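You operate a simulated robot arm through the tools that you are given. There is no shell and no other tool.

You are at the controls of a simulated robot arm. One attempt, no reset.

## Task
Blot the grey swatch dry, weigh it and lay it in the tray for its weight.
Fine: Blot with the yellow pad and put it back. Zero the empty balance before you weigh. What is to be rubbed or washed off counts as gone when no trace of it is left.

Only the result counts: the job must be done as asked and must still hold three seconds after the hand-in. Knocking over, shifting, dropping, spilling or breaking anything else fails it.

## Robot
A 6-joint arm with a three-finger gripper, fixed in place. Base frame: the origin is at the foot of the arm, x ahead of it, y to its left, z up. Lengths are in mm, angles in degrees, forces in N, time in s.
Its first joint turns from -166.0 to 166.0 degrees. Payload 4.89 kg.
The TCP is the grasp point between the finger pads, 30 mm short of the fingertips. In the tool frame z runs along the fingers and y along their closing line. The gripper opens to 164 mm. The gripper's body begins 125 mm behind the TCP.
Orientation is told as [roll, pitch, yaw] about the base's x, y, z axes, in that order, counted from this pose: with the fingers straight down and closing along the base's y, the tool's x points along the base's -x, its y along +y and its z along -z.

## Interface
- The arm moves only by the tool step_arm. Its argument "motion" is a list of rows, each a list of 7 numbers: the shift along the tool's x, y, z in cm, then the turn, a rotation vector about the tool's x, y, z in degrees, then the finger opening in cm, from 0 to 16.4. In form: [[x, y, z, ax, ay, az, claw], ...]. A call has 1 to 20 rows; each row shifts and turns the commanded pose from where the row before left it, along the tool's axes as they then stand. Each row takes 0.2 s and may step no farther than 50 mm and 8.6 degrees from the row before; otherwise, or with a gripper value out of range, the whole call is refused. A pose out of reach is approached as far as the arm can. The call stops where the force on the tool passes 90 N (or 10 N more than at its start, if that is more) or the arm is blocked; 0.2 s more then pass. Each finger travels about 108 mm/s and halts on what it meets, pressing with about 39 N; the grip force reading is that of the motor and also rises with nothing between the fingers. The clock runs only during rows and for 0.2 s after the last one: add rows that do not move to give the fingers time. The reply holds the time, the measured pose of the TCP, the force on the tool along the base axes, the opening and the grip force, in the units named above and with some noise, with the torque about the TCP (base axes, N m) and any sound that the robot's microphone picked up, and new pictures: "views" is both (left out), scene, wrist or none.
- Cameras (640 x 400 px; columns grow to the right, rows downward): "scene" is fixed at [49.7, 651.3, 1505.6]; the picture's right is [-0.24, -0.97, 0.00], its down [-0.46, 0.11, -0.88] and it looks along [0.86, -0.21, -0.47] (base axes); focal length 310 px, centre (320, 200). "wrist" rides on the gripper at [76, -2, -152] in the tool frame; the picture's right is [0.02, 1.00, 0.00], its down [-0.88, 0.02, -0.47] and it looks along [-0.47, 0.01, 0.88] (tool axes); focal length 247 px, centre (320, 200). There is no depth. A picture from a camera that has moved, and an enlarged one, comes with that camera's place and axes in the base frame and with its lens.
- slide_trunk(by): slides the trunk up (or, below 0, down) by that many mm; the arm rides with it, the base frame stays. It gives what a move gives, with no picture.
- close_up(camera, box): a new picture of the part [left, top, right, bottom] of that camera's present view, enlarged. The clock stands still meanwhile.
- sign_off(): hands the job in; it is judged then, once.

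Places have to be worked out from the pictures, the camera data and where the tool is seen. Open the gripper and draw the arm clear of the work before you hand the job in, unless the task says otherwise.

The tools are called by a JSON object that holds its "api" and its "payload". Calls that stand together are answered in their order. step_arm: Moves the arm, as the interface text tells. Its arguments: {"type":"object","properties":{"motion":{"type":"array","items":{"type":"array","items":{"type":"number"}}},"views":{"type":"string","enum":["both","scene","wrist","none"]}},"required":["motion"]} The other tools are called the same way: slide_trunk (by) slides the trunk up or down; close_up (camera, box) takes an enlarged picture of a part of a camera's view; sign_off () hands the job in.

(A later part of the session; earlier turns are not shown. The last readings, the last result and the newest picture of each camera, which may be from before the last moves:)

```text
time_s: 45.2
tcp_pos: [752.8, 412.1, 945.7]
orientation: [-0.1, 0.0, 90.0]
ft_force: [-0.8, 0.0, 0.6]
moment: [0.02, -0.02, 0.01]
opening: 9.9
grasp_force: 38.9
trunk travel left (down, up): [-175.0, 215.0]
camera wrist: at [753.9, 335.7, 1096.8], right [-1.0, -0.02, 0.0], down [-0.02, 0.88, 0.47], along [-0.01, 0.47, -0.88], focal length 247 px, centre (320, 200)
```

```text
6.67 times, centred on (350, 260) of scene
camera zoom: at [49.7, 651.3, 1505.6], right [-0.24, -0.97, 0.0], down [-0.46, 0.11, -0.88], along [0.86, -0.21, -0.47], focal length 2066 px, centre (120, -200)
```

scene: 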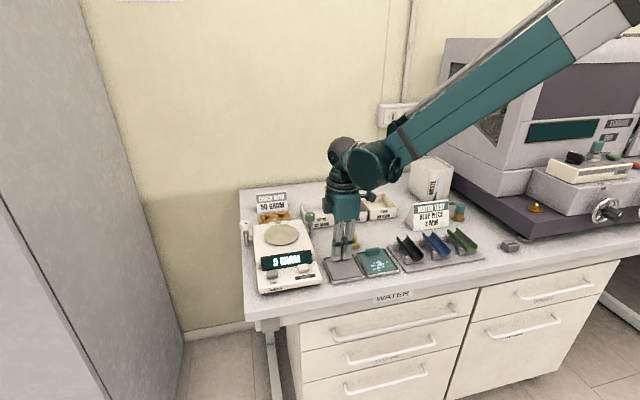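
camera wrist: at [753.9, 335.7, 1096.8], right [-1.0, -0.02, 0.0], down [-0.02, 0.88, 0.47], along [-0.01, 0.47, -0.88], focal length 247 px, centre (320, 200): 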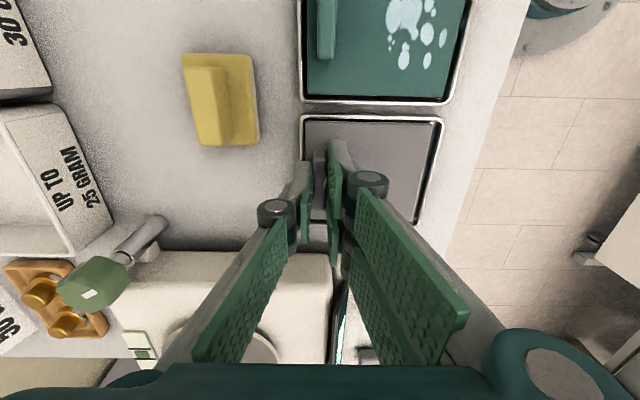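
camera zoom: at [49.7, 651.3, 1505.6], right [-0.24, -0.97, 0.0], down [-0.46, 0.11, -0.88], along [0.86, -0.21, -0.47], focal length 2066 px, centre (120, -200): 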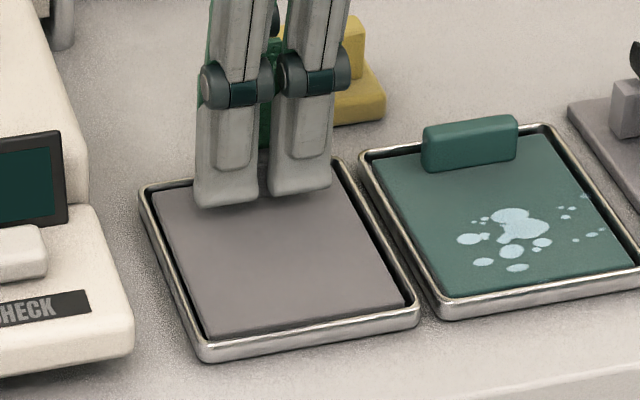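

Gripped at 9.9 mm. I lift straight up by 100 mm, slowly at first.

{"api": "step_arm", "payload": {"motion": [[0, 0, -0.5, 0, 0, 0, 0.6], [0, 0, -0.5, 0, 0, 0, 0.6], [0, 0, -1, 0, 0, 0, 0.6], [0, 0, -2, 0, 0, 0, 0.6], [0, 0, -3, 0, 0, 0, 0.6], [0, 0, -4, 0, 0, 0, 0.6], [0, 0, 0, 0, 0, 0, 0.6]]}}

{"api": "close_up", "payload": {"camera": "scene", "box": [310, 190, 400, 290]}}

```text
time_s: 46.8
tcp_pos: [753.0, 414.1, 1054.7]
orientation: [0.1, 0.1, 90.0]
ft_force: [0.6, -0.8, 0.4]
moment: [-0.02, -0.03, 0.0]
opening: 9.7
grasp_force: 38.6
trunk travel left (down, up): [-175.0, 215.0]
camera wrist: at [753.8, 336.3, 1206.5], right [-1.0, -0.02, 0.0], down [-0.02, 0.88, 0.47], along [-0.01, 0.47, -0.88], focal length 247 px, centre (320, 200)
```

scene: 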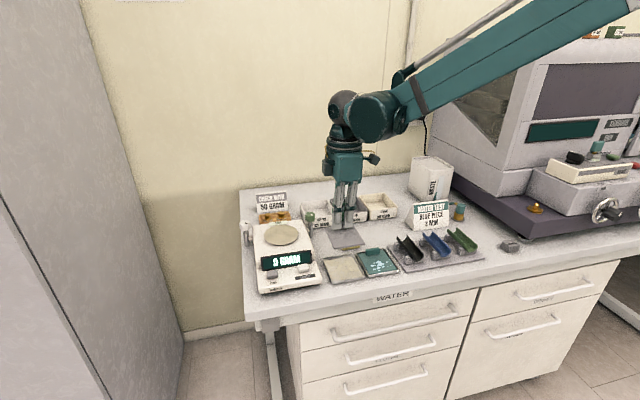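
wrist: 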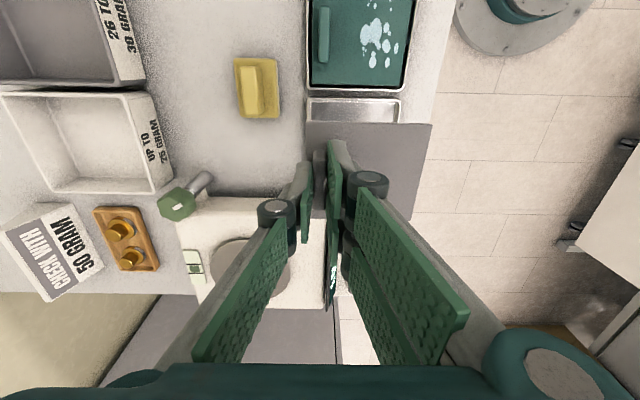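

```text
4.00 times, centred on (355, 240) of scene
camera zoom: at [49.7, 651.3, 1505.6], right [-0.24, -0.97, 0.0], down [-0.46, 0.11, -0.88], along [0.86, -0.21, -0.47], focal length 1240 px, centre (180, 40)
```

zoom: 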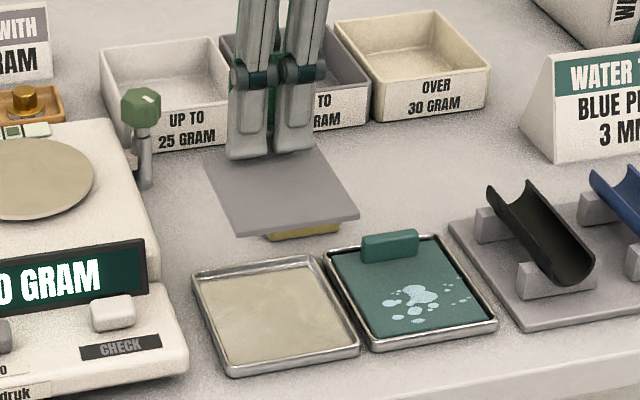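

The swatch hangs level from the grip. I raise a bit more and start turning it by 180° (via yaw 0 to −90°) so the handle ends up nearest the base.

{"api": "step_arm", "payload": {"motion": [[0, 0, -4, 0, 0, 0, 0.6], [0, 0, 0, 0, 0, 8.5, 0.6], [0, 0, 0, 0, 0, 8.5, 0.6], [0, 0, 0, 0, 0, 8.5, 0.6], [0, 0, 0, 0, 0, 8.5, 0.6], [0, 0, 0, 0, 0, 8.5, 0.6], [0, 0, 0, 0, 0, 8.5, 0.6], [0, 0, 0, 0, 0, 8.5, 0.6], [0, 0, 0, 0, 0, 8.5, 0.6], [0, 0, 0, 0, 0, 8.5, 0.6], [0, 0, 0, 0, 0, 8.5, 0.6], [0, 0, 0, 0, 0, 8.5, 0.6], [0, 0, 0, 0, 0, 8.5, 0.6], [0, 0, 0, 0, 0, 8.5, 0.6], [0, 0, 0, 0, 0, 8.5, 0.6], [0, 0, 0, 0, 0, 8.5, 0.6], [0, 0, 0, 0, 0, 8.5, 0.6], [0, 0, 0, 0, 0, 8.5, 0.6], [0, 0, 0, 0, 0, 8.5, 0.6], [0, 0, 0, 0, 0, 0, 0.6]]}}

```text
time_s: 51.0
tcp_pos: [752.9, 412.3, 1093.6]
orientation: [0.0, 0.0, -63.0]
ft_force: [0.7, -0.4, 0.2]
moment: [0.0, 0.01, 0.01]
opening: 9.8
grasp_force: 38.7
trunk travel left (down, up): [-175.0, 215.0]
camera wrist: at [715.9, 479.9, 1246.9], right [0.88, 0.47, 0.0], down [0.42, -0.78, 0.47], along [0.22, -0.42, -0.88], focal length 247 px, centre (320, 200)
```

scene: 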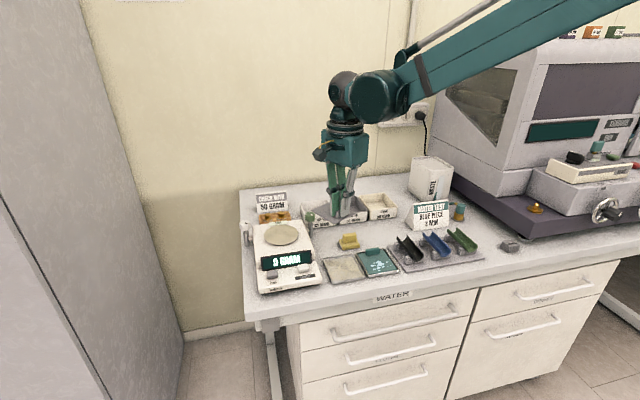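
wrist: 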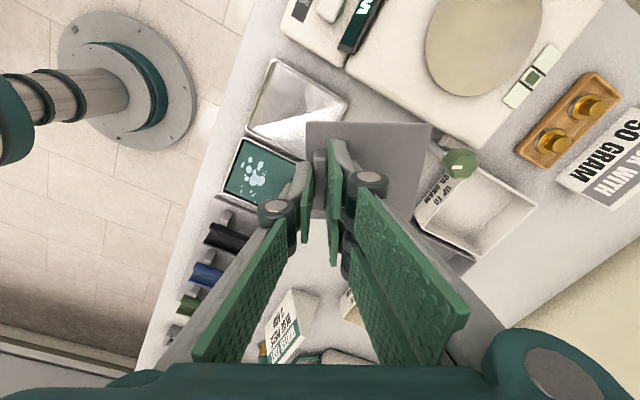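

The swatch now points away from the base (yaw −63°). I move it over the pan, at TCP ≈ (812, 561), staying high.

{"api": "step_arm", "payload": {"motion": [[2.65, 3.0, 0, 0, 0, 0, 0.6], [2.65, 3.0, 0, 0, 0, 0, 0.6], [2.65, 3.0, 0, 0, 0, 0, 0.6], [2.65, 3.0, 0, 0, 0, 0, 0.6], [0, 0, 0, 0, 0, 0, 0.6]]}}

{"api": "close_up", "payload": {"camera": "scene", "box": [235, 180, 335, 300]}}

```text
time_s: 52.2
tcp_pos: [813.7, 561.5, 1095.7]
orientation: [0.0, -0.1, -63.0]
ft_force: [0.4, -0.2, -0.9]
moment: [-0.07, 0.06, -0.02]
opening: 9.6
grasp_force: 39.1
trunk travel left (down, up): [-175.0, 215.0]
camera wrist: at [776.4, 629.1, 1246.8], right [0.88, 0.47, 0.0], down [0.42, -0.78, 0.47], along [0.22, -0.42, -0.88], focal length 247 px, centre (320, 200)
```

scene: 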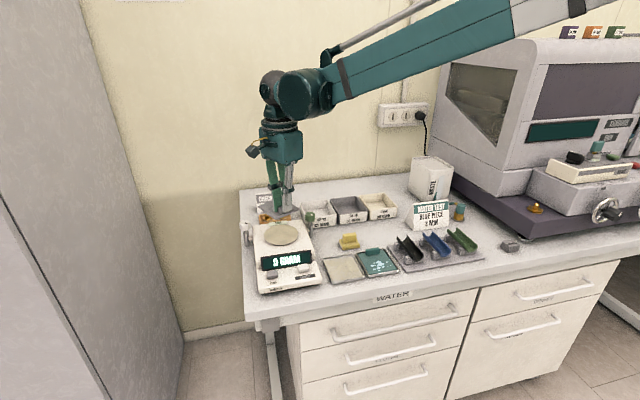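
wrist: 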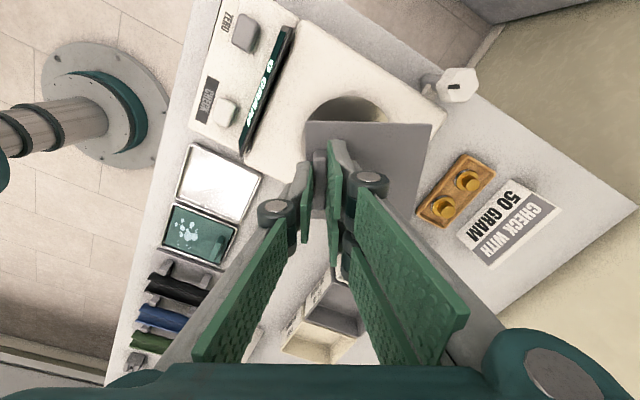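

```text
3.33 times, centred on (285, 240) of scene
camera zoom: at [49.7, 651.3, 1505.6], right [-0.24, -0.97, 0.0], down [-0.46, 0.11, -0.88], along [0.86, -0.21, -0.47], focal length 1033 px, centre (437, 67)
```

zoom: 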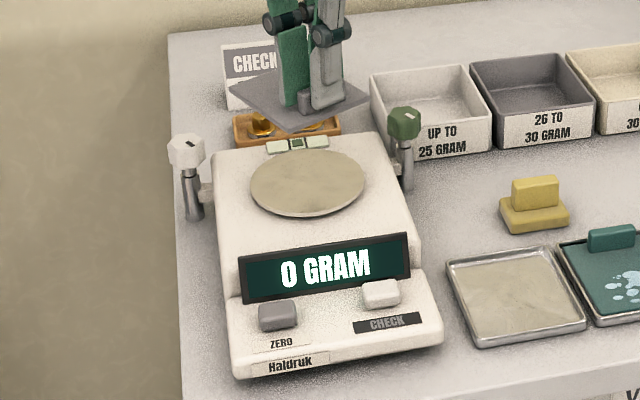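

The swatch is over the pan and the balance still shows 0. To keep its corners off the level I align it square with the balance (yaw −90°) and centre it, then lower to about 15 mm above the pan.

{"api": "step_arm", "payload": {"motion": [[0, 0, 0, 0, 0, 8.5, 0.6], [0, 0, 0, 0, 0, 8.5, 0.6], [0, 0, 0, 0, 0, 8.5, 0.6], [0, 0, 0, 0, 0, 1.5, 0.6], [1.5, -0.35, 2, 0, 0, 0, 0.6], [0, 0, 3, 0, 0, 0, 0.6], [0, 0, 2.5, 0, 0, 0, 0.6], [0, 0, 0, 0, 0, 0, 0.6]]}}

{"api": "close_up", "payload": {"camera": "scene", "box": [235, 190, 335, 300]}}

{"api": "close_up", "payload": {"camera": "wrist", "box": [220, 60, 480, 240]}}

```text
time_s: 54.0
tcp_pos: [810.1, 576.8, 1020.6]
orientation: [0.0, 0.1, -90.1]
ft_force: [0.2, 0.1, -0.5]
moment: [-0.03, 0.02, 0.01]
opening: 9.6
grasp_force: 39.2
trunk travel left (down, up): [-175.0, 215.0]
camera wrist: at [807.3, 653.3, 1171.2], right [1.0, 0.02, 0.0], down [0.02, -0.88, 0.47], along [0.01, -0.47, -0.88], focal length 247 px, centre (320, 200)
```

scene: 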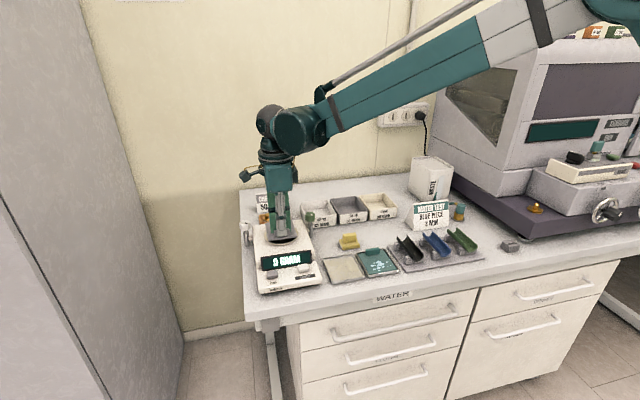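
wrist: 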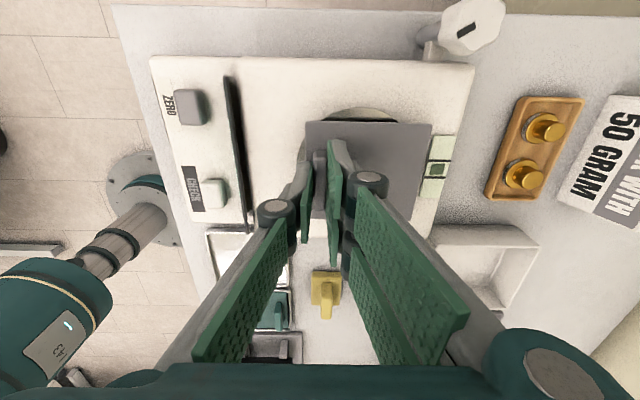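

```text
3.64 times, centred on (285, 245) of scene
camera zoom: at [49.7, 651.3, 1505.6], right [-0.24, -0.97, 0.0], down [-0.46, 0.11, -0.88], along [0.86, -0.21, -0.47], focal length 1127 px, centre (447, 36)
```

zoom: 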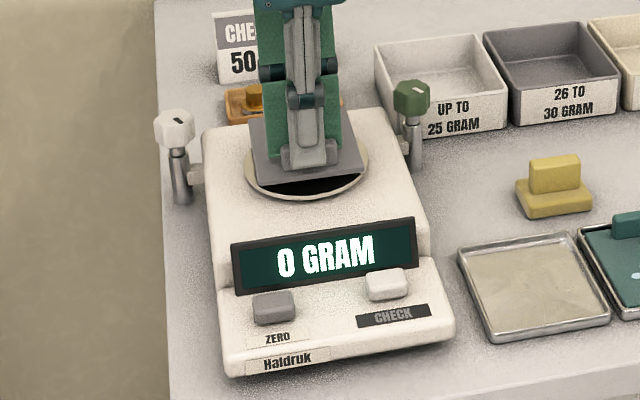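

```text
2.22 times, centred on (350, 150) of wrist
camera zoom: at [807.3, 653.3, 1171.2], right [1.0, 0.02, 0.0], down [0.02, -0.88, 0.47], along [0.01, -0.47, -0.88], focal length 549 px, centre (253, 311)
```

zoom: 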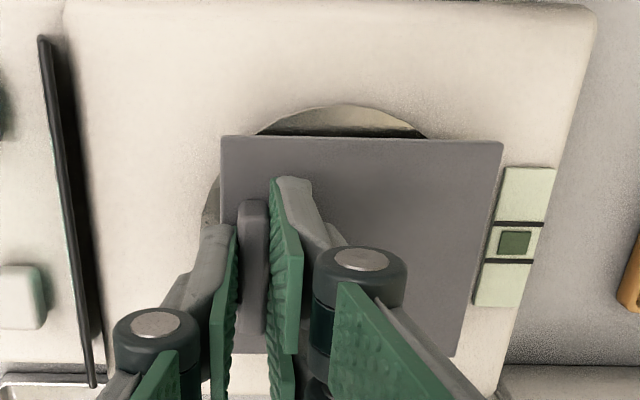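

The pan centre shows at about (841, 577); I shift 3 mm back and lower in small steps, watching force and display.

{"api": "step_arm", "payload": {"motion": [[0, -0.3, 0.5, 0, 0, 0, 0.6], [0, 0, 0.4, 0, 0, 0, 0.6], [0, 0, 0.3, 0, 0, 0, 0.6]], "views": "none"}}

{"api": "close_up", "payload": {"camera": "scene", "box": [245, 210, 325, 290]}}

```text
time_s: 54.8
tcp_pos: [806.2, 576.1, 1011.1]
orientation: [0.1, 0.1, -90.1]
ft_force: [9.0, 6.1, 39.2]
moment: [-0.13, -0.36, 0.13]
opening: 9.6
grasp_force: 39.0
trunk travel left (down, up): [-175.0, 215.0]
```

```text
5.00 times, centred on (285, 250) of scene
camera zoom: at [49.7, 651.3, 1505.6], right [-0.24, -0.97, 0.0], down [-0.46, 0.11, -0.88], along [0.86, -0.21, -0.47], focal length 1549 px, centre (495, -50)
```

zoom: 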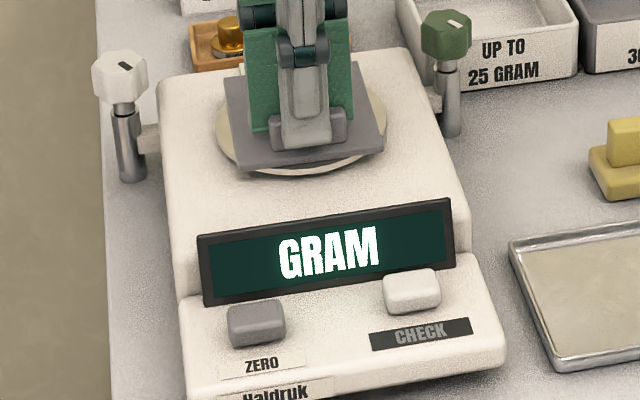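

It has landed on the pan with 39 N (display blank). I ease up about 2 mm.

{"api": "step_arm", "payload": {"motion": [[0, 0, -0.1, 0, 0, 0, 0.6], [0, 0, -0.08, 0, 0, 0, 0.6]], "views": "none"}}

```text
time_s: 55.4
tcp_pos: [805.3, 575.9, 1011.4]
orientation: [0.1, -0.1, -90.1]
ft_force: [6.7, 3.3, 27.0]
moment: [0.06, -0.28, 0.07]
opening: 9.7
grasp_force: 39.6
trunk travel left (down, up): [-175.0, 215.0]
```

Still 27 N; I raise another 1 mm in two steps.

{"api": "step_arm", "payload": {"motion": [[0, 0, -0.07, 0, 0, 0, 0.6], [0, 0, -0.05, 0, 0, 0, 0.6]], "views": "none"}}

{"api": "close_up", "payload": {"camera": "scene", "box": [245, 210, 325, 290]}}

```text
time_s: 56.0
tcp_pos: [805.8, 575.7, 1010.6]
orientation: [0.0, 0.0, -90.0]
ft_force: [-1.0, -1.9, 7.8]
moment: [-0.05, 0.04, -0.03]
opening: 9.6
grasp_force: 38.9
trunk travel left (down, up): [-175.0, 215.0]
```

```text
5.00 times, centred on (285, 250) of scene
camera zoom: at [49.7, 651.3, 1505.6], right [-0.24, -0.97, 0.0], down [-0.46, 0.11, -0.88], along [0.86, -0.21, -0.47], focal length 1549 px, centre (495, -50)
```

zoom: 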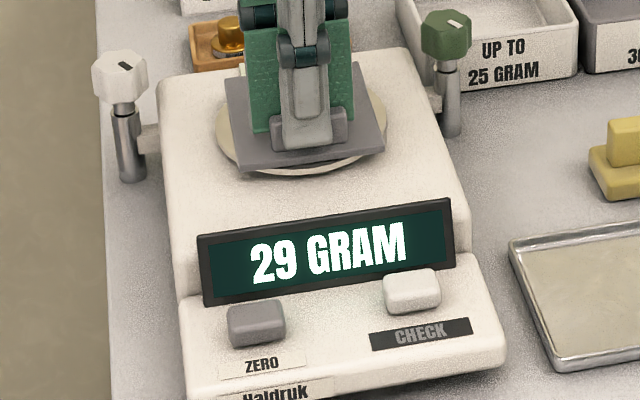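

Force is 8 N and the display reads 29 already. I open slightly to release and let the balance settle.

{"api": "step_arm", "payload": {"motion": [[0, 0, 0, 0, 0, 0, 1.2], [0, 0, 0, 0, 0, 0, 1.8], [0, 0, 0, 0, 0, 0, 2.6], [0, 0, 0, 0, 0, 0, 2.6], [0, 0, 0, 0, 0, 0, 2.6]]}}

{"api": "close_up", "payload": {"camera": "scene", "box": [245, 210, 325, 290]}}

{"api": "close_up", "payload": {"camera": "wrist", "box": [220, 60, 480, 240]}}

```text
time_s: 57.2
tcp_pos: [805.5, 576.7, 1011.3]
orientation: [0.0, 0.0, -89.9]
ft_force: [-0.7, -0.4, 0.1]
moment: [-0.01, -0.01, -0.01]
opening: 26.0
grasp_force: 0.0
trunk travel left (down, up): [-175.0, 215.0]
camera wrist: at [803.5, 652.7, 1162.4], right [1.0, 0.02, 0.0], down [0.02, -0.88, 0.47], along [0.01, -0.47, -0.88], focal length 247 px, centre (320, 200)
```

scene: 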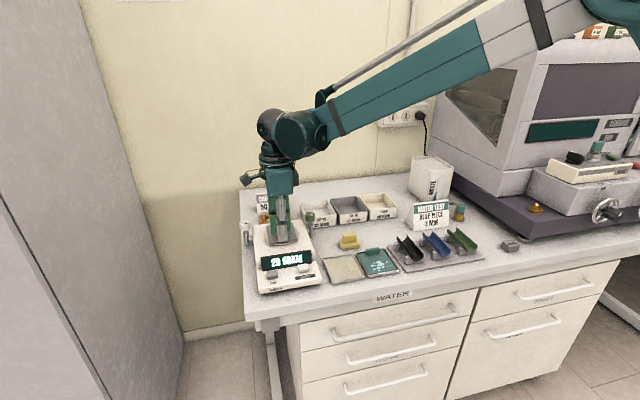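
wrist: 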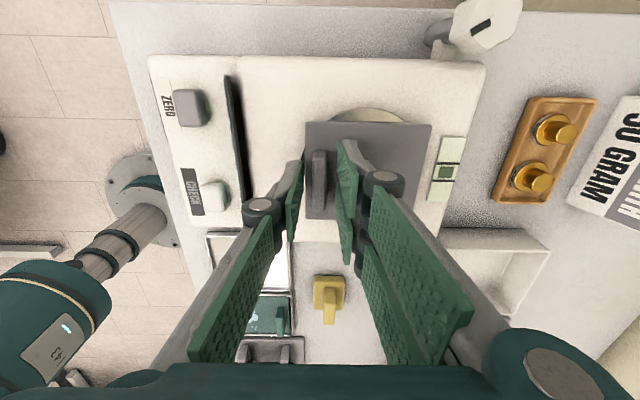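

```text
5.00 times, centred on (285, 250) of scene
camera zoom: at [49.7, 651.3, 1505.6], right [-0.24, -0.97, 0.0], down [-0.46, 0.11, -0.88], along [0.86, -0.21, -0.47], focal length 1549 px, centre (495, -50)
```

zoom: 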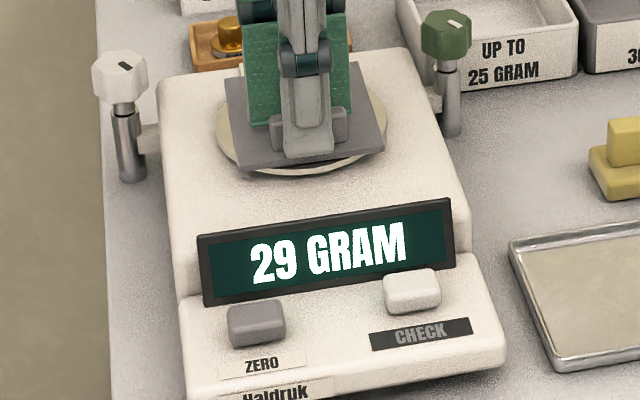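

```text
2.22 times, centred on (350, 150) of wrist
camera zoom: at [803.5, 652.7, 1162.4], right [1.0, 0.02, 0.0], down [0.02, -0.88, 0.47], along [0.01, -0.47, -0.88], focal length 549 px, centre (253, 311)
```

zoom: 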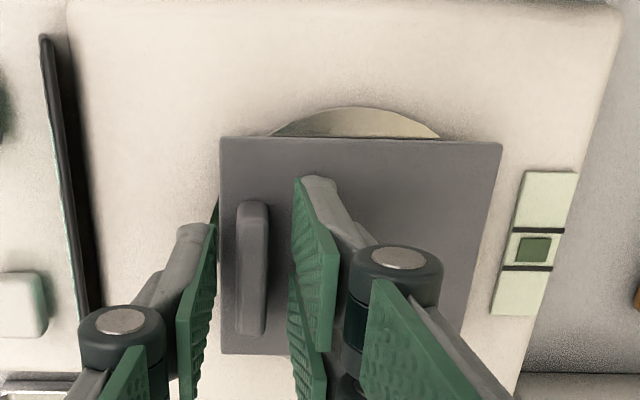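

It reads 29 GRAM with the fingers off the handle. I rise clear and wait to confirm a free, steady reading.

{"api": "step_arm", "payload": {"motion": [[0, 0, -1, 0, 0, 0, 2.6], [0, 0, -3, 0, 0, 0, 2.6], [0, 0, -2, 0, 0, 0, 2.6], [0, 0, 0, 0, 0, 0, 2.6], [0, 0, 0, 0, 0, 0, 2.6], [0, 0, 0, 0, 0, 0, 2.6], [0, 0, 0, 0, 0, 0, 2.6], [0, 0, 0, 0, 0, 0, 2.6]]}}

{"api": "close_up", "payload": {"camera": "scene", "box": [245, 210, 325, 290]}}

{"api": "close_up", "payload": {"camera": "wrist", "box": [220, 60, 480, 240]}}

```text
time_s: 59.0
tcp_pos: [805.2, 576.7, 1071.4]
orientation: [0.0, 0.0, -90.0]
ft_force: [-0.6, 0.8, -0.7]
moment: [0.04, 0.02, 0.02]
opening: 26.1
grasp_force: 0.1
trunk travel left (down, up): [-175.0, 215.0]
camera wrist: at [802.6, 652.4, 1221.9], right [1.0, 0.02, 0.0], down [0.02, -0.88, 0.47], along [0.01, -0.47, -0.88], focal length 247 px, centre (320, 200)
```

scene: 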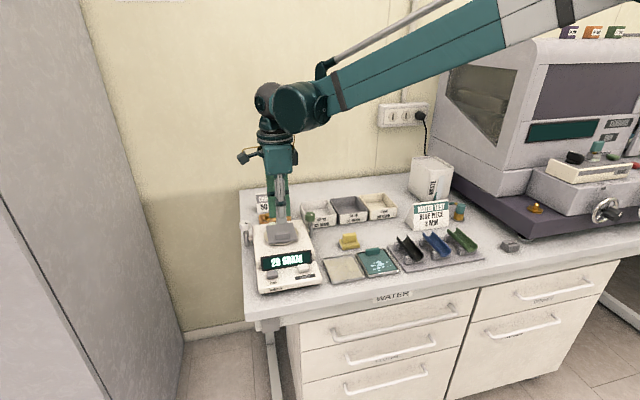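
wrist: 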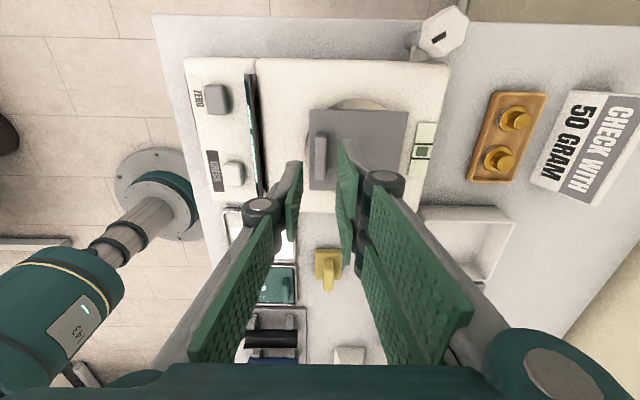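

```text
5.00 times, centred on (285, 250) of scene
camera zoom: at [49.7, 651.3, 1505.6], right [-0.24, -0.97, 0.0], down [-0.46, 0.11, -0.88], along [0.86, -0.21, -0.47], focal length 1549 px, centre (495, -50)
```

zoom: 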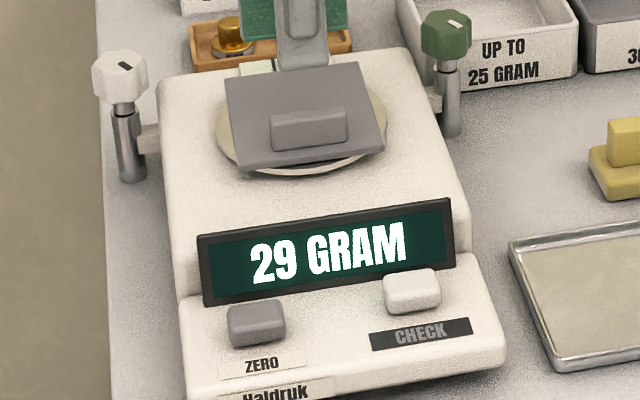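

```text
2.22 times, centred on (350, 150) of wrist
camera zoom: at [802.6, 652.4, 1221.9], right [1.0, 0.02, 0.0], down [0.02, -0.88, 0.47], along [0.01, -0.47, -0.88], focal length 549 px, centre (253, 311)
```

zoom: 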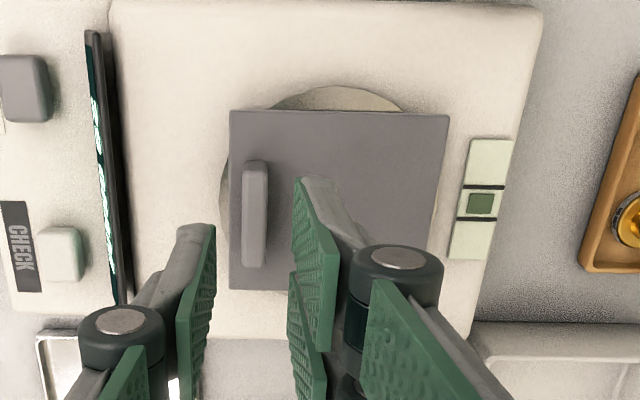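

Steady at 29 GRAM with nothing touching, so the "26 TO 30" tray is the target. Before regrasping I move the empty hand over for a good look at that tray's interior.

{"api": "step_arm", "payload": {"motion": [[0, 0, -3, 0, 0, 0, 2.6], [-4, 1.07, 0, 0, 0, 0, 2.6], [-4, 1.07, 0, 0, 0, 0, 2.6], [-4, 1.07, 0, 0, 0, 0, 2.6], [-4, 1.07, 0, 0, 0, 0, 2.6], [-4, 1.07, 0, 0, 0, 0, 2.6], [-4, 1.07, 0, 0, 0, 0, 2.6], [-4, 1.07, 0, 0, 0, 0, 2.6], [0, 0, 0, 0, 0, 0, 2.6]]}}

{"api": "close_up", "payload": {"camera": "wrist", "box": [330, 60, 590, 260]}}

```text
time_s: 61.0
tcp_pos: [878.9, 296.7, 1102.1]
orientation: [-0.1, 0.0, -90.2]
ft_force: [0.2, -0.9, 0.5]
moment: [0.07, -0.01, -0.02]
opening: 26.2
grasp_force: 0.1
trunk travel left (down, up): [-175.0, 215.0]
camera wrist: at [877.1, 372.3, 1252.8], right [1.0, 0.02, 0.0], down [0.02, -0.88, 0.47], along [0.01, -0.47, -0.88], focal length 247 px, centre (320, 200)
```

scene: 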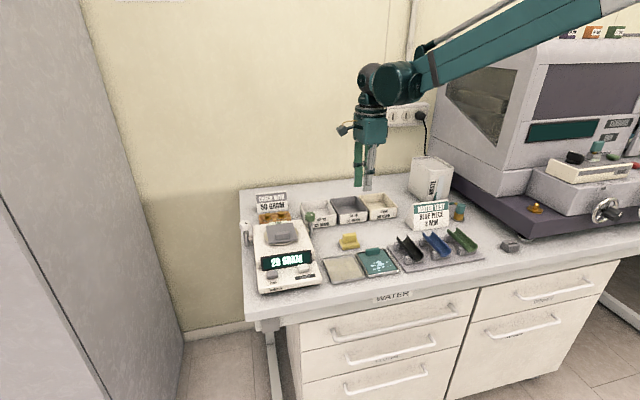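
wrist: 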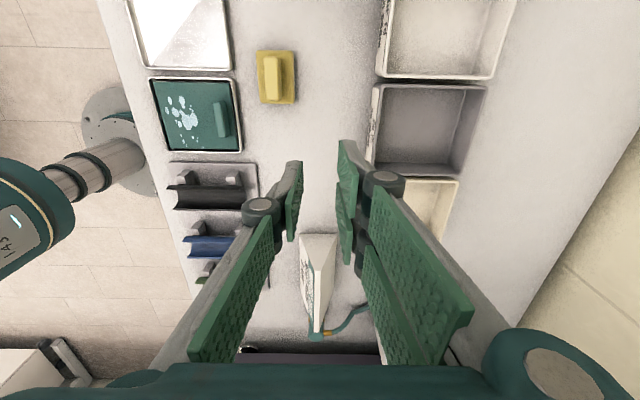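

```text
2.00 times, centred on (460, 160) of wrist
camera zoom: at [877.1, 372.3, 1252.8], right [1.0, 0.02, 0.0], down [0.02, -0.88, 0.47], along [0.01, -0.47, -0.88], focal length 494 px, centre (40, 280)
```

zoom: 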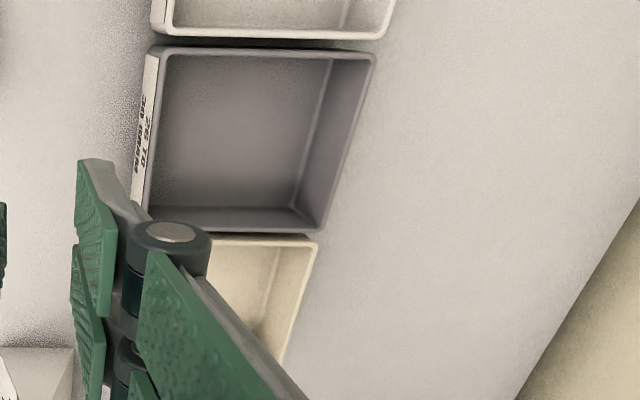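

Good view; I shift the hand 86 mm further out (over the tray, still high) to test the reach and look straight into the tray.

{"api": "step_arm", "payload": {"motion": [[0, 4.3, 0, 0, 0, 0, 2.6], [0, 4.3, 0, 0, 0, 0, 2.6], [0, 0, 2, 0, 0, 0, 2.6], [0, 0, 0, 0, 0, 0, 2.6], [0, 0, 0, 0, 0, 0, 2.6]]}}

{"api": "close_up", "payload": {"camera": "wrist", "box": [260, 60, 480, 240]}}

```text
time_s: 62.2
tcp_pos: [965.1, 296.0, 1079.0]
orientation: [0.1, 0.0, -90.1]
ft_force: [0.4, -0.9, -0.8]
moment: [-0.01, -0.02, 0.01]
opening: 26.2
grasp_force: 0.0
trunk travel left (down, up): [-175.0, 215.0]
camera wrist: at [962.8, 372.0, 1231.1], right [1.0, 0.02, 0.0], down [0.02, -0.88, 0.47], along [0.01, -0.47, -0.88], focal length 247 px, centre (320, 200)
```

scene: 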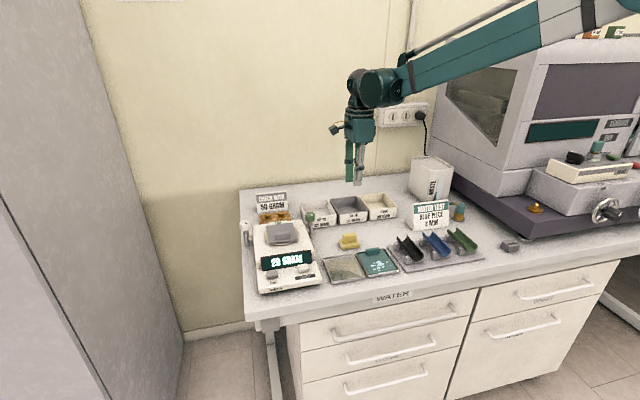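
wrist: 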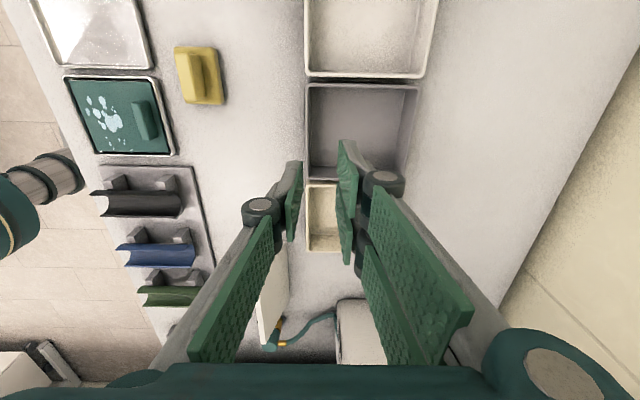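

```text
2.22 times, centred on (370, 150) of wrist
camera zoom: at [962.8, 372.0, 1231.1], right [1.0, 0.02, 0.0], down [0.02, -0.88, 0.47], along [0.01, -0.47, -0.88], focal length 549 px, centre (209, 311)
```

zoom: 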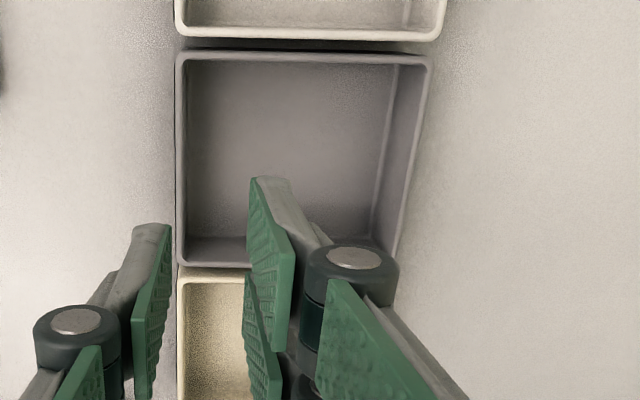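

The reach is fine at this height; tray interior is about x 952.5–1064.5, y 251–355, rim z≈944. I test the reach lower down (tips staying above the rim) at x=978.

{"api": "step_arm", "payload": {"motion": [[0.5, 1.3, 2, 0, 0, 0, 2.6], [0, 0, 3, 0, 0, 0, 2.6], [0, 0, 3, 0, 0, 0, 2.6], [0, 0, 1.2, 0, 0, 0, 2.6], [0, 0, 0, 0, 0, 0, 2.6], [0, 0, 0, 0, 0, 0, 2.6]]}}

{"api": "close_up", "payload": {"camera": "wrist", "box": [260, 60, 480, 240]}}

```text
time_s: 63.6
tcp_pos: [978.8, 301.0, 988.3]
orientation: [0.0, 0.1, -90.0]
ft_force: [0.4, -0.8, -0.5]
moment: [0.04, 0.02, -0.01]
opening: 26.1
grasp_force: 0.1
trunk travel left (down, up): [-175.0, 215.0]
camera wrist: at [977.0, 378.0, 1140.5], right [1.0, 0.02, 0.0], down [0.02, -0.88, 0.47], along [0.01, -0.47, -0.88], focal length 247 px, centre (320, 200)
```

scene: 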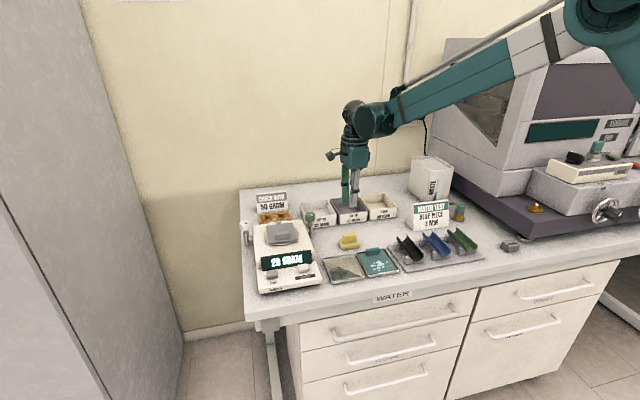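
wrist: 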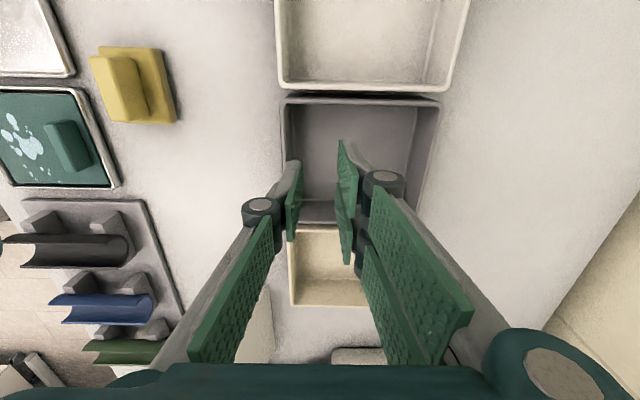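

```text
2.22 times, centred on (370, 150) of wrist
camera zoom: at [977.0, 378.0, 1140.5], right [1.0, 0.02, 0.0], down [0.02, -0.88, 0.47], along [0.01, -0.47, -0.88], focal length 549 px, centre (209, 311)
```

zoom: 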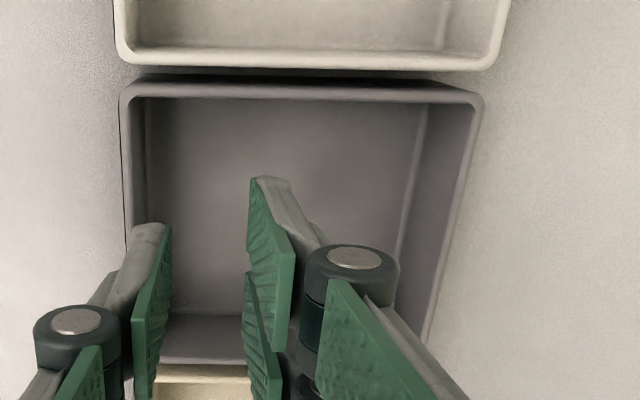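

Reach is fine here too, and the tray interior is confirmed (x 952–1064.7, y 252.6–354.4). I go back to the pan and stop 30 mm above the grasp pose.

{"api": "step_arm", "payload": {"motion": [[0, 0, -4, 0, 0, 0, 2.6], [0, 0, -4, 0, 0, 0, 2.6], [0, 0, -3.2, 0, 0, 0, 2.6], [3.44, -2.17, 0, 0, 0, 0, 2.6], [3.44, -2.17, 0, 0, 0, 0, 2.6], [3.44, -2.17, 0, 0, 0, 0, 2.6], [3.44, -2.17, 0, 0, 0, 0, 2.6], [3.44, -2.17, 0, 0, 0, 0, 2.6], [3.44, -2.17, 0, 0, 0, 0, 2.6], [3.44, -2.17, 0, 0, 0, 0, 2.6], [3.42, -2.2, 0, 0, 0, 0, 2.6], [0, 0, 3, 0, 0, 0, 2.6], [0, 0, 3, 0, 0, 0, 2.6], [0, 0, 0, 0, 0, 0, 2.6]]}}

{"api": "close_up", "payload": {"camera": "wrist", "box": [220, 60, 480, 240]}}

{"api": "close_up", "payload": {"camera": "scene", "box": [245, 200, 325, 290]}}

```text
time_s: 66.6
tcp_pos: [804.4, 577.1, 1041.0]
orientation: [0.0, 0.1, -89.9]
ft_force: [0.3, -0.2, -1.6]
moment: [-0.06, 0.03, 0.0]
opening: 25.9
grasp_force: 0.0
trunk travel left (down, up): [-175.0, 215.0]
camera wrist: at [802.2, 653.7, 1190.8], right [1.0, 0.02, 0.0], down [0.02, -0.88, 0.47], along [0.01, -0.47, -0.88], focal length 247 px, centre (320, 200)
```

scene: 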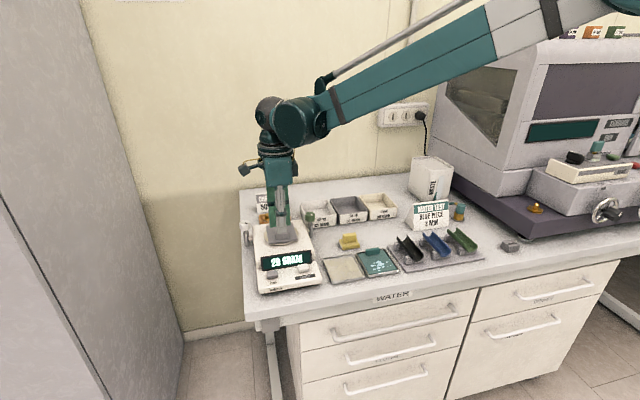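
wrist: 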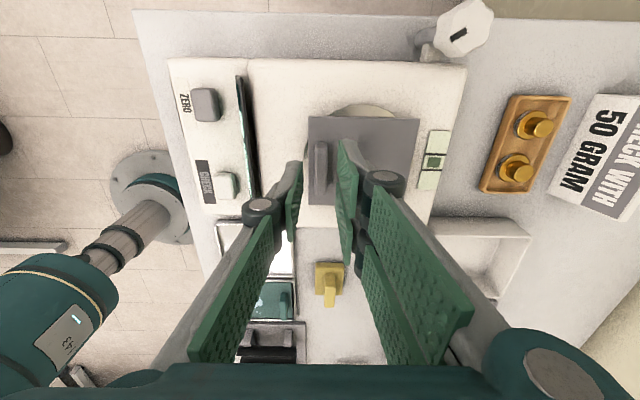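

```text
2.22 times, centred on (350, 150) of wrist
camera zoom: at [802.2, 653.7, 1190.8], right [1.0, 0.02, 0.0], down [0.02, -0.88, 0.47], along [0.01, -0.47, -0.88], focal length 549 px, centre (253, 311)
```

zoom: 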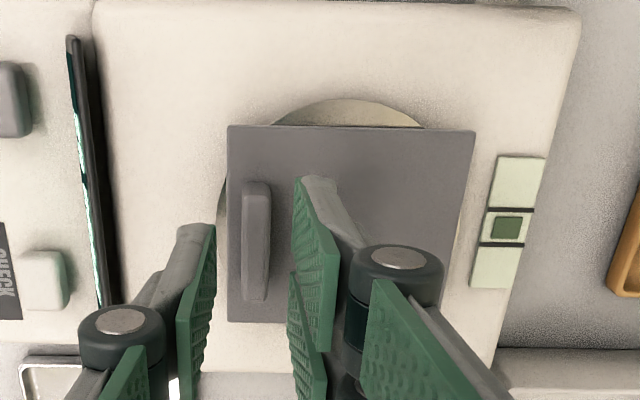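

```text
4.44 times, centred on (285, 245) of scene
camera zoom: at [49.7, 651.3, 1505.6], right [-0.24, -0.97, 0.0], down [-0.46, 0.11, -0.88], along [0.86, -0.21, -0.47], focal length 1377 px, centre (476, 0)
```

zoom: 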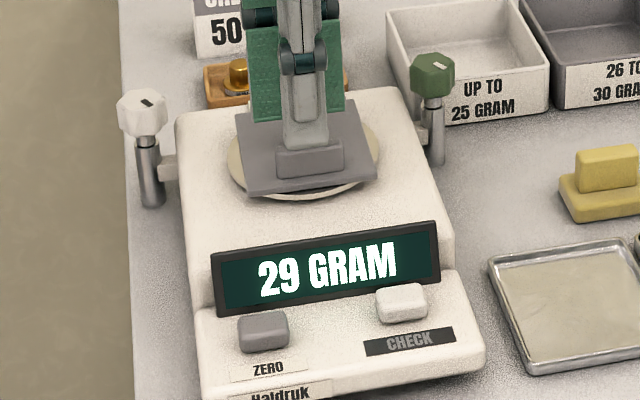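

Still 29 GRAM, handle between the fingers. I descend the last 30 mm and close on the handle.

{"api": "step_arm", "payload": {"motion": [[0, 0, 2, 0, 0, 0, 2.6], [0, 0, 0.7, 0, 0, 0, 2.6], [0, 0, 0.25, 0, 0, 0, 2.6], [0, 0, 0, 0, 0, 0, 1.8], [0, 0, 0, 0, 0, 0, 1.2], [0, 0, 0, 0, 0, 0, 0.6], [0, 0, 0, 0, 0, 0, 0.6], [0, 0, 0, 0, 0, 0, 0.6]], "views": "wrist"}}

{"api": "close_up", "payload": {"camera": "wrist", "box": [220, 60, 480, 240]}}

```text
time_s: 68.4
tcp_pos: [805.0, 576.4, 1012.5]
orientation: [0.1, -0.1, -90.0]
ft_force: [1.3, -0.1, 0.8]
moment: [0.0, -0.01, -0.01]
opening: 9.3
grasp_force: 38.8
trunk travel left (down, up): [-175.0, 215.0]
camera wrist: at [802.3, 652.6, 1162.6], right [1.0, 0.02, 0.0], down [0.02, -0.88, 0.47], along [0.01, -0.47, -0.88], focal length 247 px, centre (320, 200)
```

wrist: 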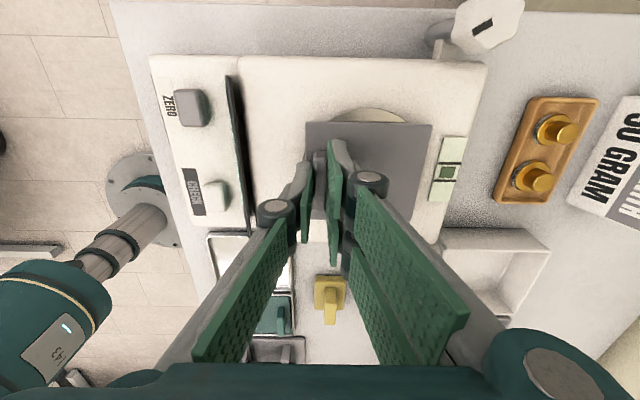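

```text
2.22 times, centred on (350, 150) of wrist
camera zoom: at [802.3, 652.6, 1162.6], right [1.0, 0.02, 0.0], down [0.02, -0.88, 0.47], along [0.01, -0.47, -0.88], focal length 549 px, centre (253, 311)
```

zoom: 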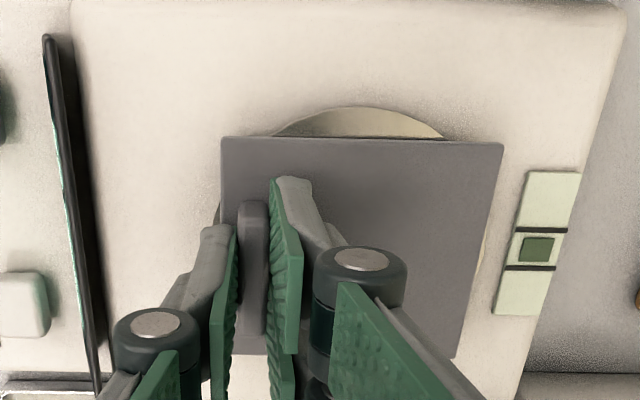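

Regripped (9.3 mm). I lift 90 mm, carry the swatch over the 26–30 tray, and lower to just above the rim.

{"api": "step_arm", "payload": {"motion": [[0, 0, -0.5, 0, 0, 0, 0.6], [0, 0, -1.5, 0, 0, 0, 0.6], [0, 0, -3.5, 0, 0, 0, 0.6], [0, 0, -3.5, 0, 0, 0, 0.6], [-3.42, 2.15, 0, 0, 0, 0, 0.6], [-3.42, 2.15, 0, 0, 0, 0, 0.6], [-3.42, 2.15, 0, 0, 0, 0, 0.6], [-3.42, 2.15, 0, 0, 0, 0, 0.6], [-3.42, 2.15, 0, 0, 0, 0, 0.6], [-3.42, 2.15, 0, 0, 0, 0, 0.6], [-3.42, 2.15, 0, 0, 0, 0, 0.6], [-3.42, 2.15, 0, 0, 0, 0, 0.6], [0, 0, 3, 0, 0, 0, 0.6], [0, 0, 3, 0, 0, 0, 0.6], [0, 0, 2, 0, 0, 0, 0.6], [0, 0, 0, 0, 0, 0, 0.6], [0, 0, 0, 0, 0, 0, 0.6]]}}

{"api": "close_up", "payload": {"camera": "wrist", "box": [240, 60, 480, 240]}}

{"api": "close_up", "payload": {"camera": "scene", "box": [290, 150, 410, 250]}}

```text
time_s: 72.0
tcp_pos: [977.4, 303.7, 1021.4]
orientation: [0.0, 0.0, -90.0]
ft_force: [-0.5, 0.6, -0.8]
moment: [-0.03, 0.02, 0.01]
opening: 9.6
grasp_force: 39.1
trunk travel left (down, up): [-175.0, 215.0]
camera wrist: at [975.1, 378.8, 1171.8], right [1.0, 0.02, 0.0], down [0.02, -0.88, 0.47], along [0.01, -0.47, -0.88], focal length 247 px, centre (320, 200)
```

scene: 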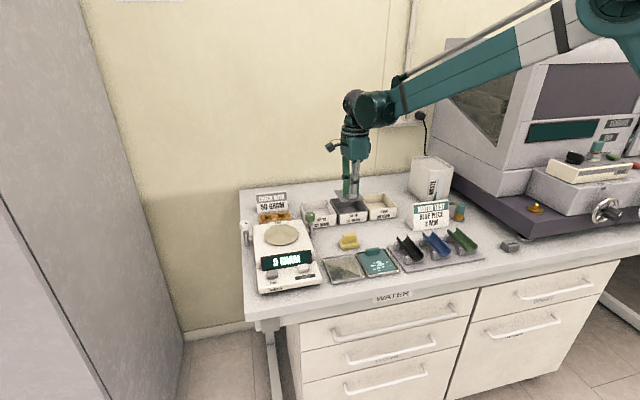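
wrist: 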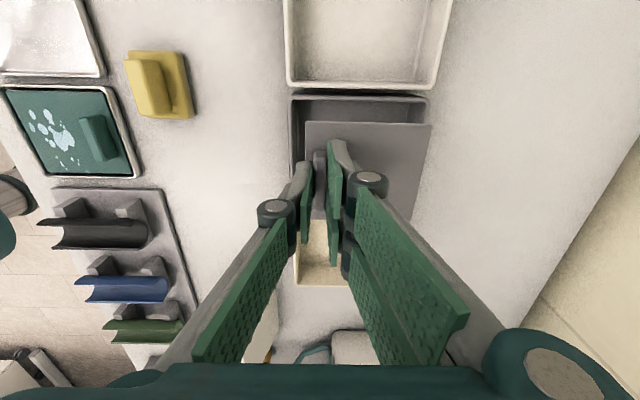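

```text
2.22 times, centred on (360, 150) of wrist
camera zoom: at [975.1, 378.8, 1171.8], right [1.0, 0.02, 0.0], down [0.02, -0.88, 0.47], along [0.01, -0.47, -0.88], focal length 549 px, centre (231, 311)
```

zoom: 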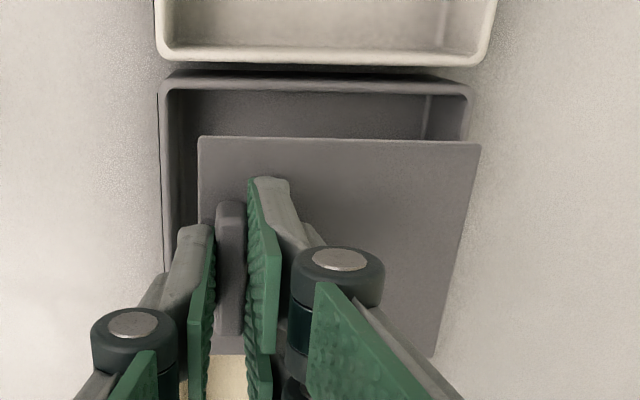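

```text
4.00 times, centred on (350, 200) of scene
camera zoom: at [49.7, 651.3, 1505.6], right [-0.24, -0.97, 0.0], down [-0.46, 0.11, -0.88], along [0.86, -0.21, -0.47], focal length 1240 px, centre (200, 200)
```

zoom: 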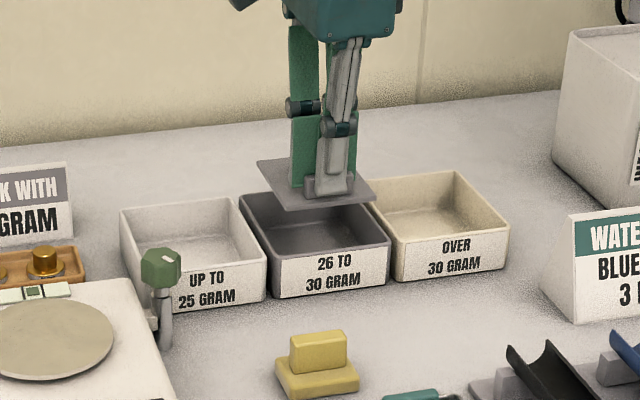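

The swatch is inside the tray outline with margins (x 965–1058 vs 952–1064.7, y 259–344 vs 252.6–354.4). I nudge 1 mm outward and lower into the tray, watching the force.

{"api": "step_arm", "payload": {"motion": [[0, 0.1, 2, 0, 0, 0, 0.6], [0, 0, 1.5, 0, 0, 0, 0.6], [0, 0, 1, 0, 0, 0, 0.6], [0, 0, 0, 0, 0, 0, 0.6]]}}

{"api": "close_up", "payload": {"camera": "wrist", "box": [240, 60, 480, 240]}}

{"api": "close_up", "payload": {"camera": "scene", "box": [310, 170, 400, 240]}}

```text
time_s: 73.0
tcp_pos: [978.2, 303.3, 977.2]
orientation: [0.0, 0.0, -90.0]
ft_force: [0.2, 0.3, -0.7]
moment: [0.0, 0.02, -0.01]
opening: 9.7
grasp_force: 39.0
trunk travel left (down, up): [-175.0, 215.0]
camera wrist: at [975.9, 379.1, 1128.1], right [1.0, 0.02, 0.0], down [0.02, -0.88, 0.47], along [0.01, -0.47, -0.88], focal length 247 px, centre (320, 200)
```

scene: 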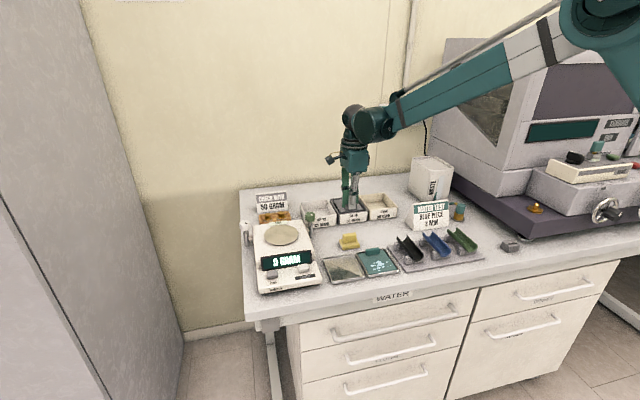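
wrist: 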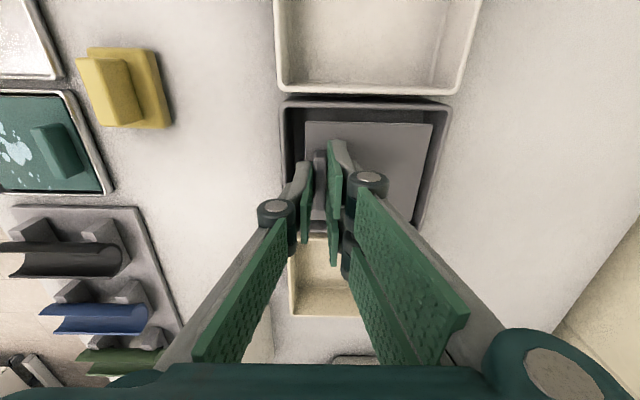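

```text
2.22 times, centred on (360, 150) of wrist
camera zoom: at [975.9, 379.1, 1128.1], right [1.0, 0.02, 0.0], down [0.02, -0.88, 0.47], along [0.01, -0.47, -0.88], focal length 549 px, centre (231, 311)
```

zoom: 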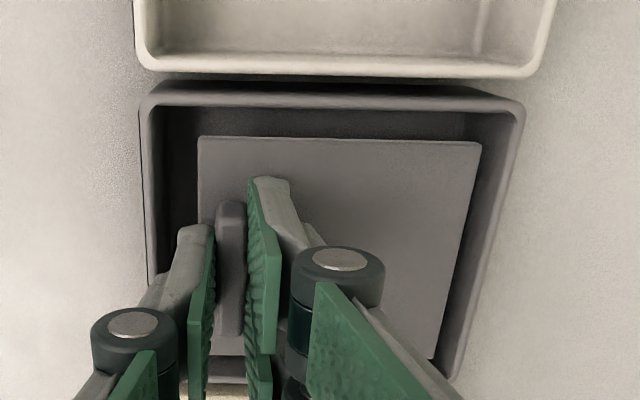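

```text
5.71 times, centred on (355, 205) of scene
camera zoom: at [49.7, 651.3, 1505.6], right [-0.24, -0.97, 0.0], down [-0.46, 0.11, -0.88], along [0.86, -0.21, -0.47], focal length 1771 px, centre (120, 171)
```

zoom: 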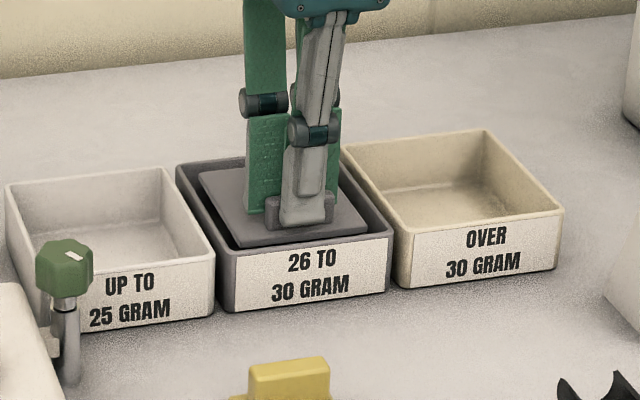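

The swatch has clearance on all sides at rim level. I keep lowering in small steps with force checks.

{"api": "step_arm", "payload": {"motion": [[0, 0, 0.8, 0, 0, 0, 0.6], [0, 0, 0.5, 0, 0, 0, 0.6], [0, 0, 0, 0, 0, 0, 0.6]], "views": "none"}}

{"api": "close_up", "payload": {"camera": "wrist", "box": [240, 60, 480, 240]}}

```text
time_s: 73.8
tcp_pos: [977.4, 302.2, 964.2]
orientation: [0.0, 0.0, -90.0]
ft_force: [-0.6, 0.7, -0.6]
moment: [-0.02, 0.02, 0.01]
opening: 9.6
grasp_force: 39.5
trunk travel left (down, up): [-175.0, 215.0]
```

```text
2.22 times, centred on (360, 150) of wrist
camera zoom: at [975.5, 378.5, 1114.9], right [1.0, 0.02, 0.0], down [0.02, -0.88, 0.47], along [0.01, -0.47, -0.88], focal length 549 px, centre (231, 311)
```

zoom: 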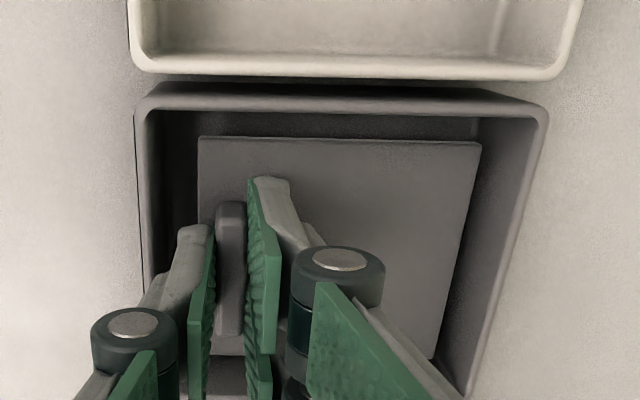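

No contact yet; next 6 mm in 2–3 mm steps.

{"api": "step_arm", "payload": {"motion": [[0, 0, 0.3, 0, 0, 0, 0.6], [0, 0, 0.3, 0, 0, 0, 0.6]], "views": "none"}}

```text
time_s: 74.4
tcp_pos: [977.8, 303.9, 957.2]
orientation: [0.0, -0.1, -90.0]
ft_force: [0.1, 0.3, 0.0]
moment: [0.03, 0.0, 0.0]
opening: 9.7
grasp_force: 38.5
trunk travel left (down, up): [-175.0, 215.0]
```

Still free at z=957; another 4 mm.

{"api": "step_arm", "payload": {"motion": [[0, 0, 0.2, 0, 0, 0, 0.6], [0, 0, 0.2, 0, 0, 0, 0.6]], "views": "none"}}

```text
time_s: 75.0
tcp_pos: [978.7, 303.4, 954.3]
orientation: [0.1, -0.1, -89.9]
ft_force: [-0.7, -0.3, -0.2]
moment: [0.0, -0.01, 0.01]
opening: 9.6
grasp_force: 39.2
trunk travel left (down, up): [-175.0, 215.0]
```

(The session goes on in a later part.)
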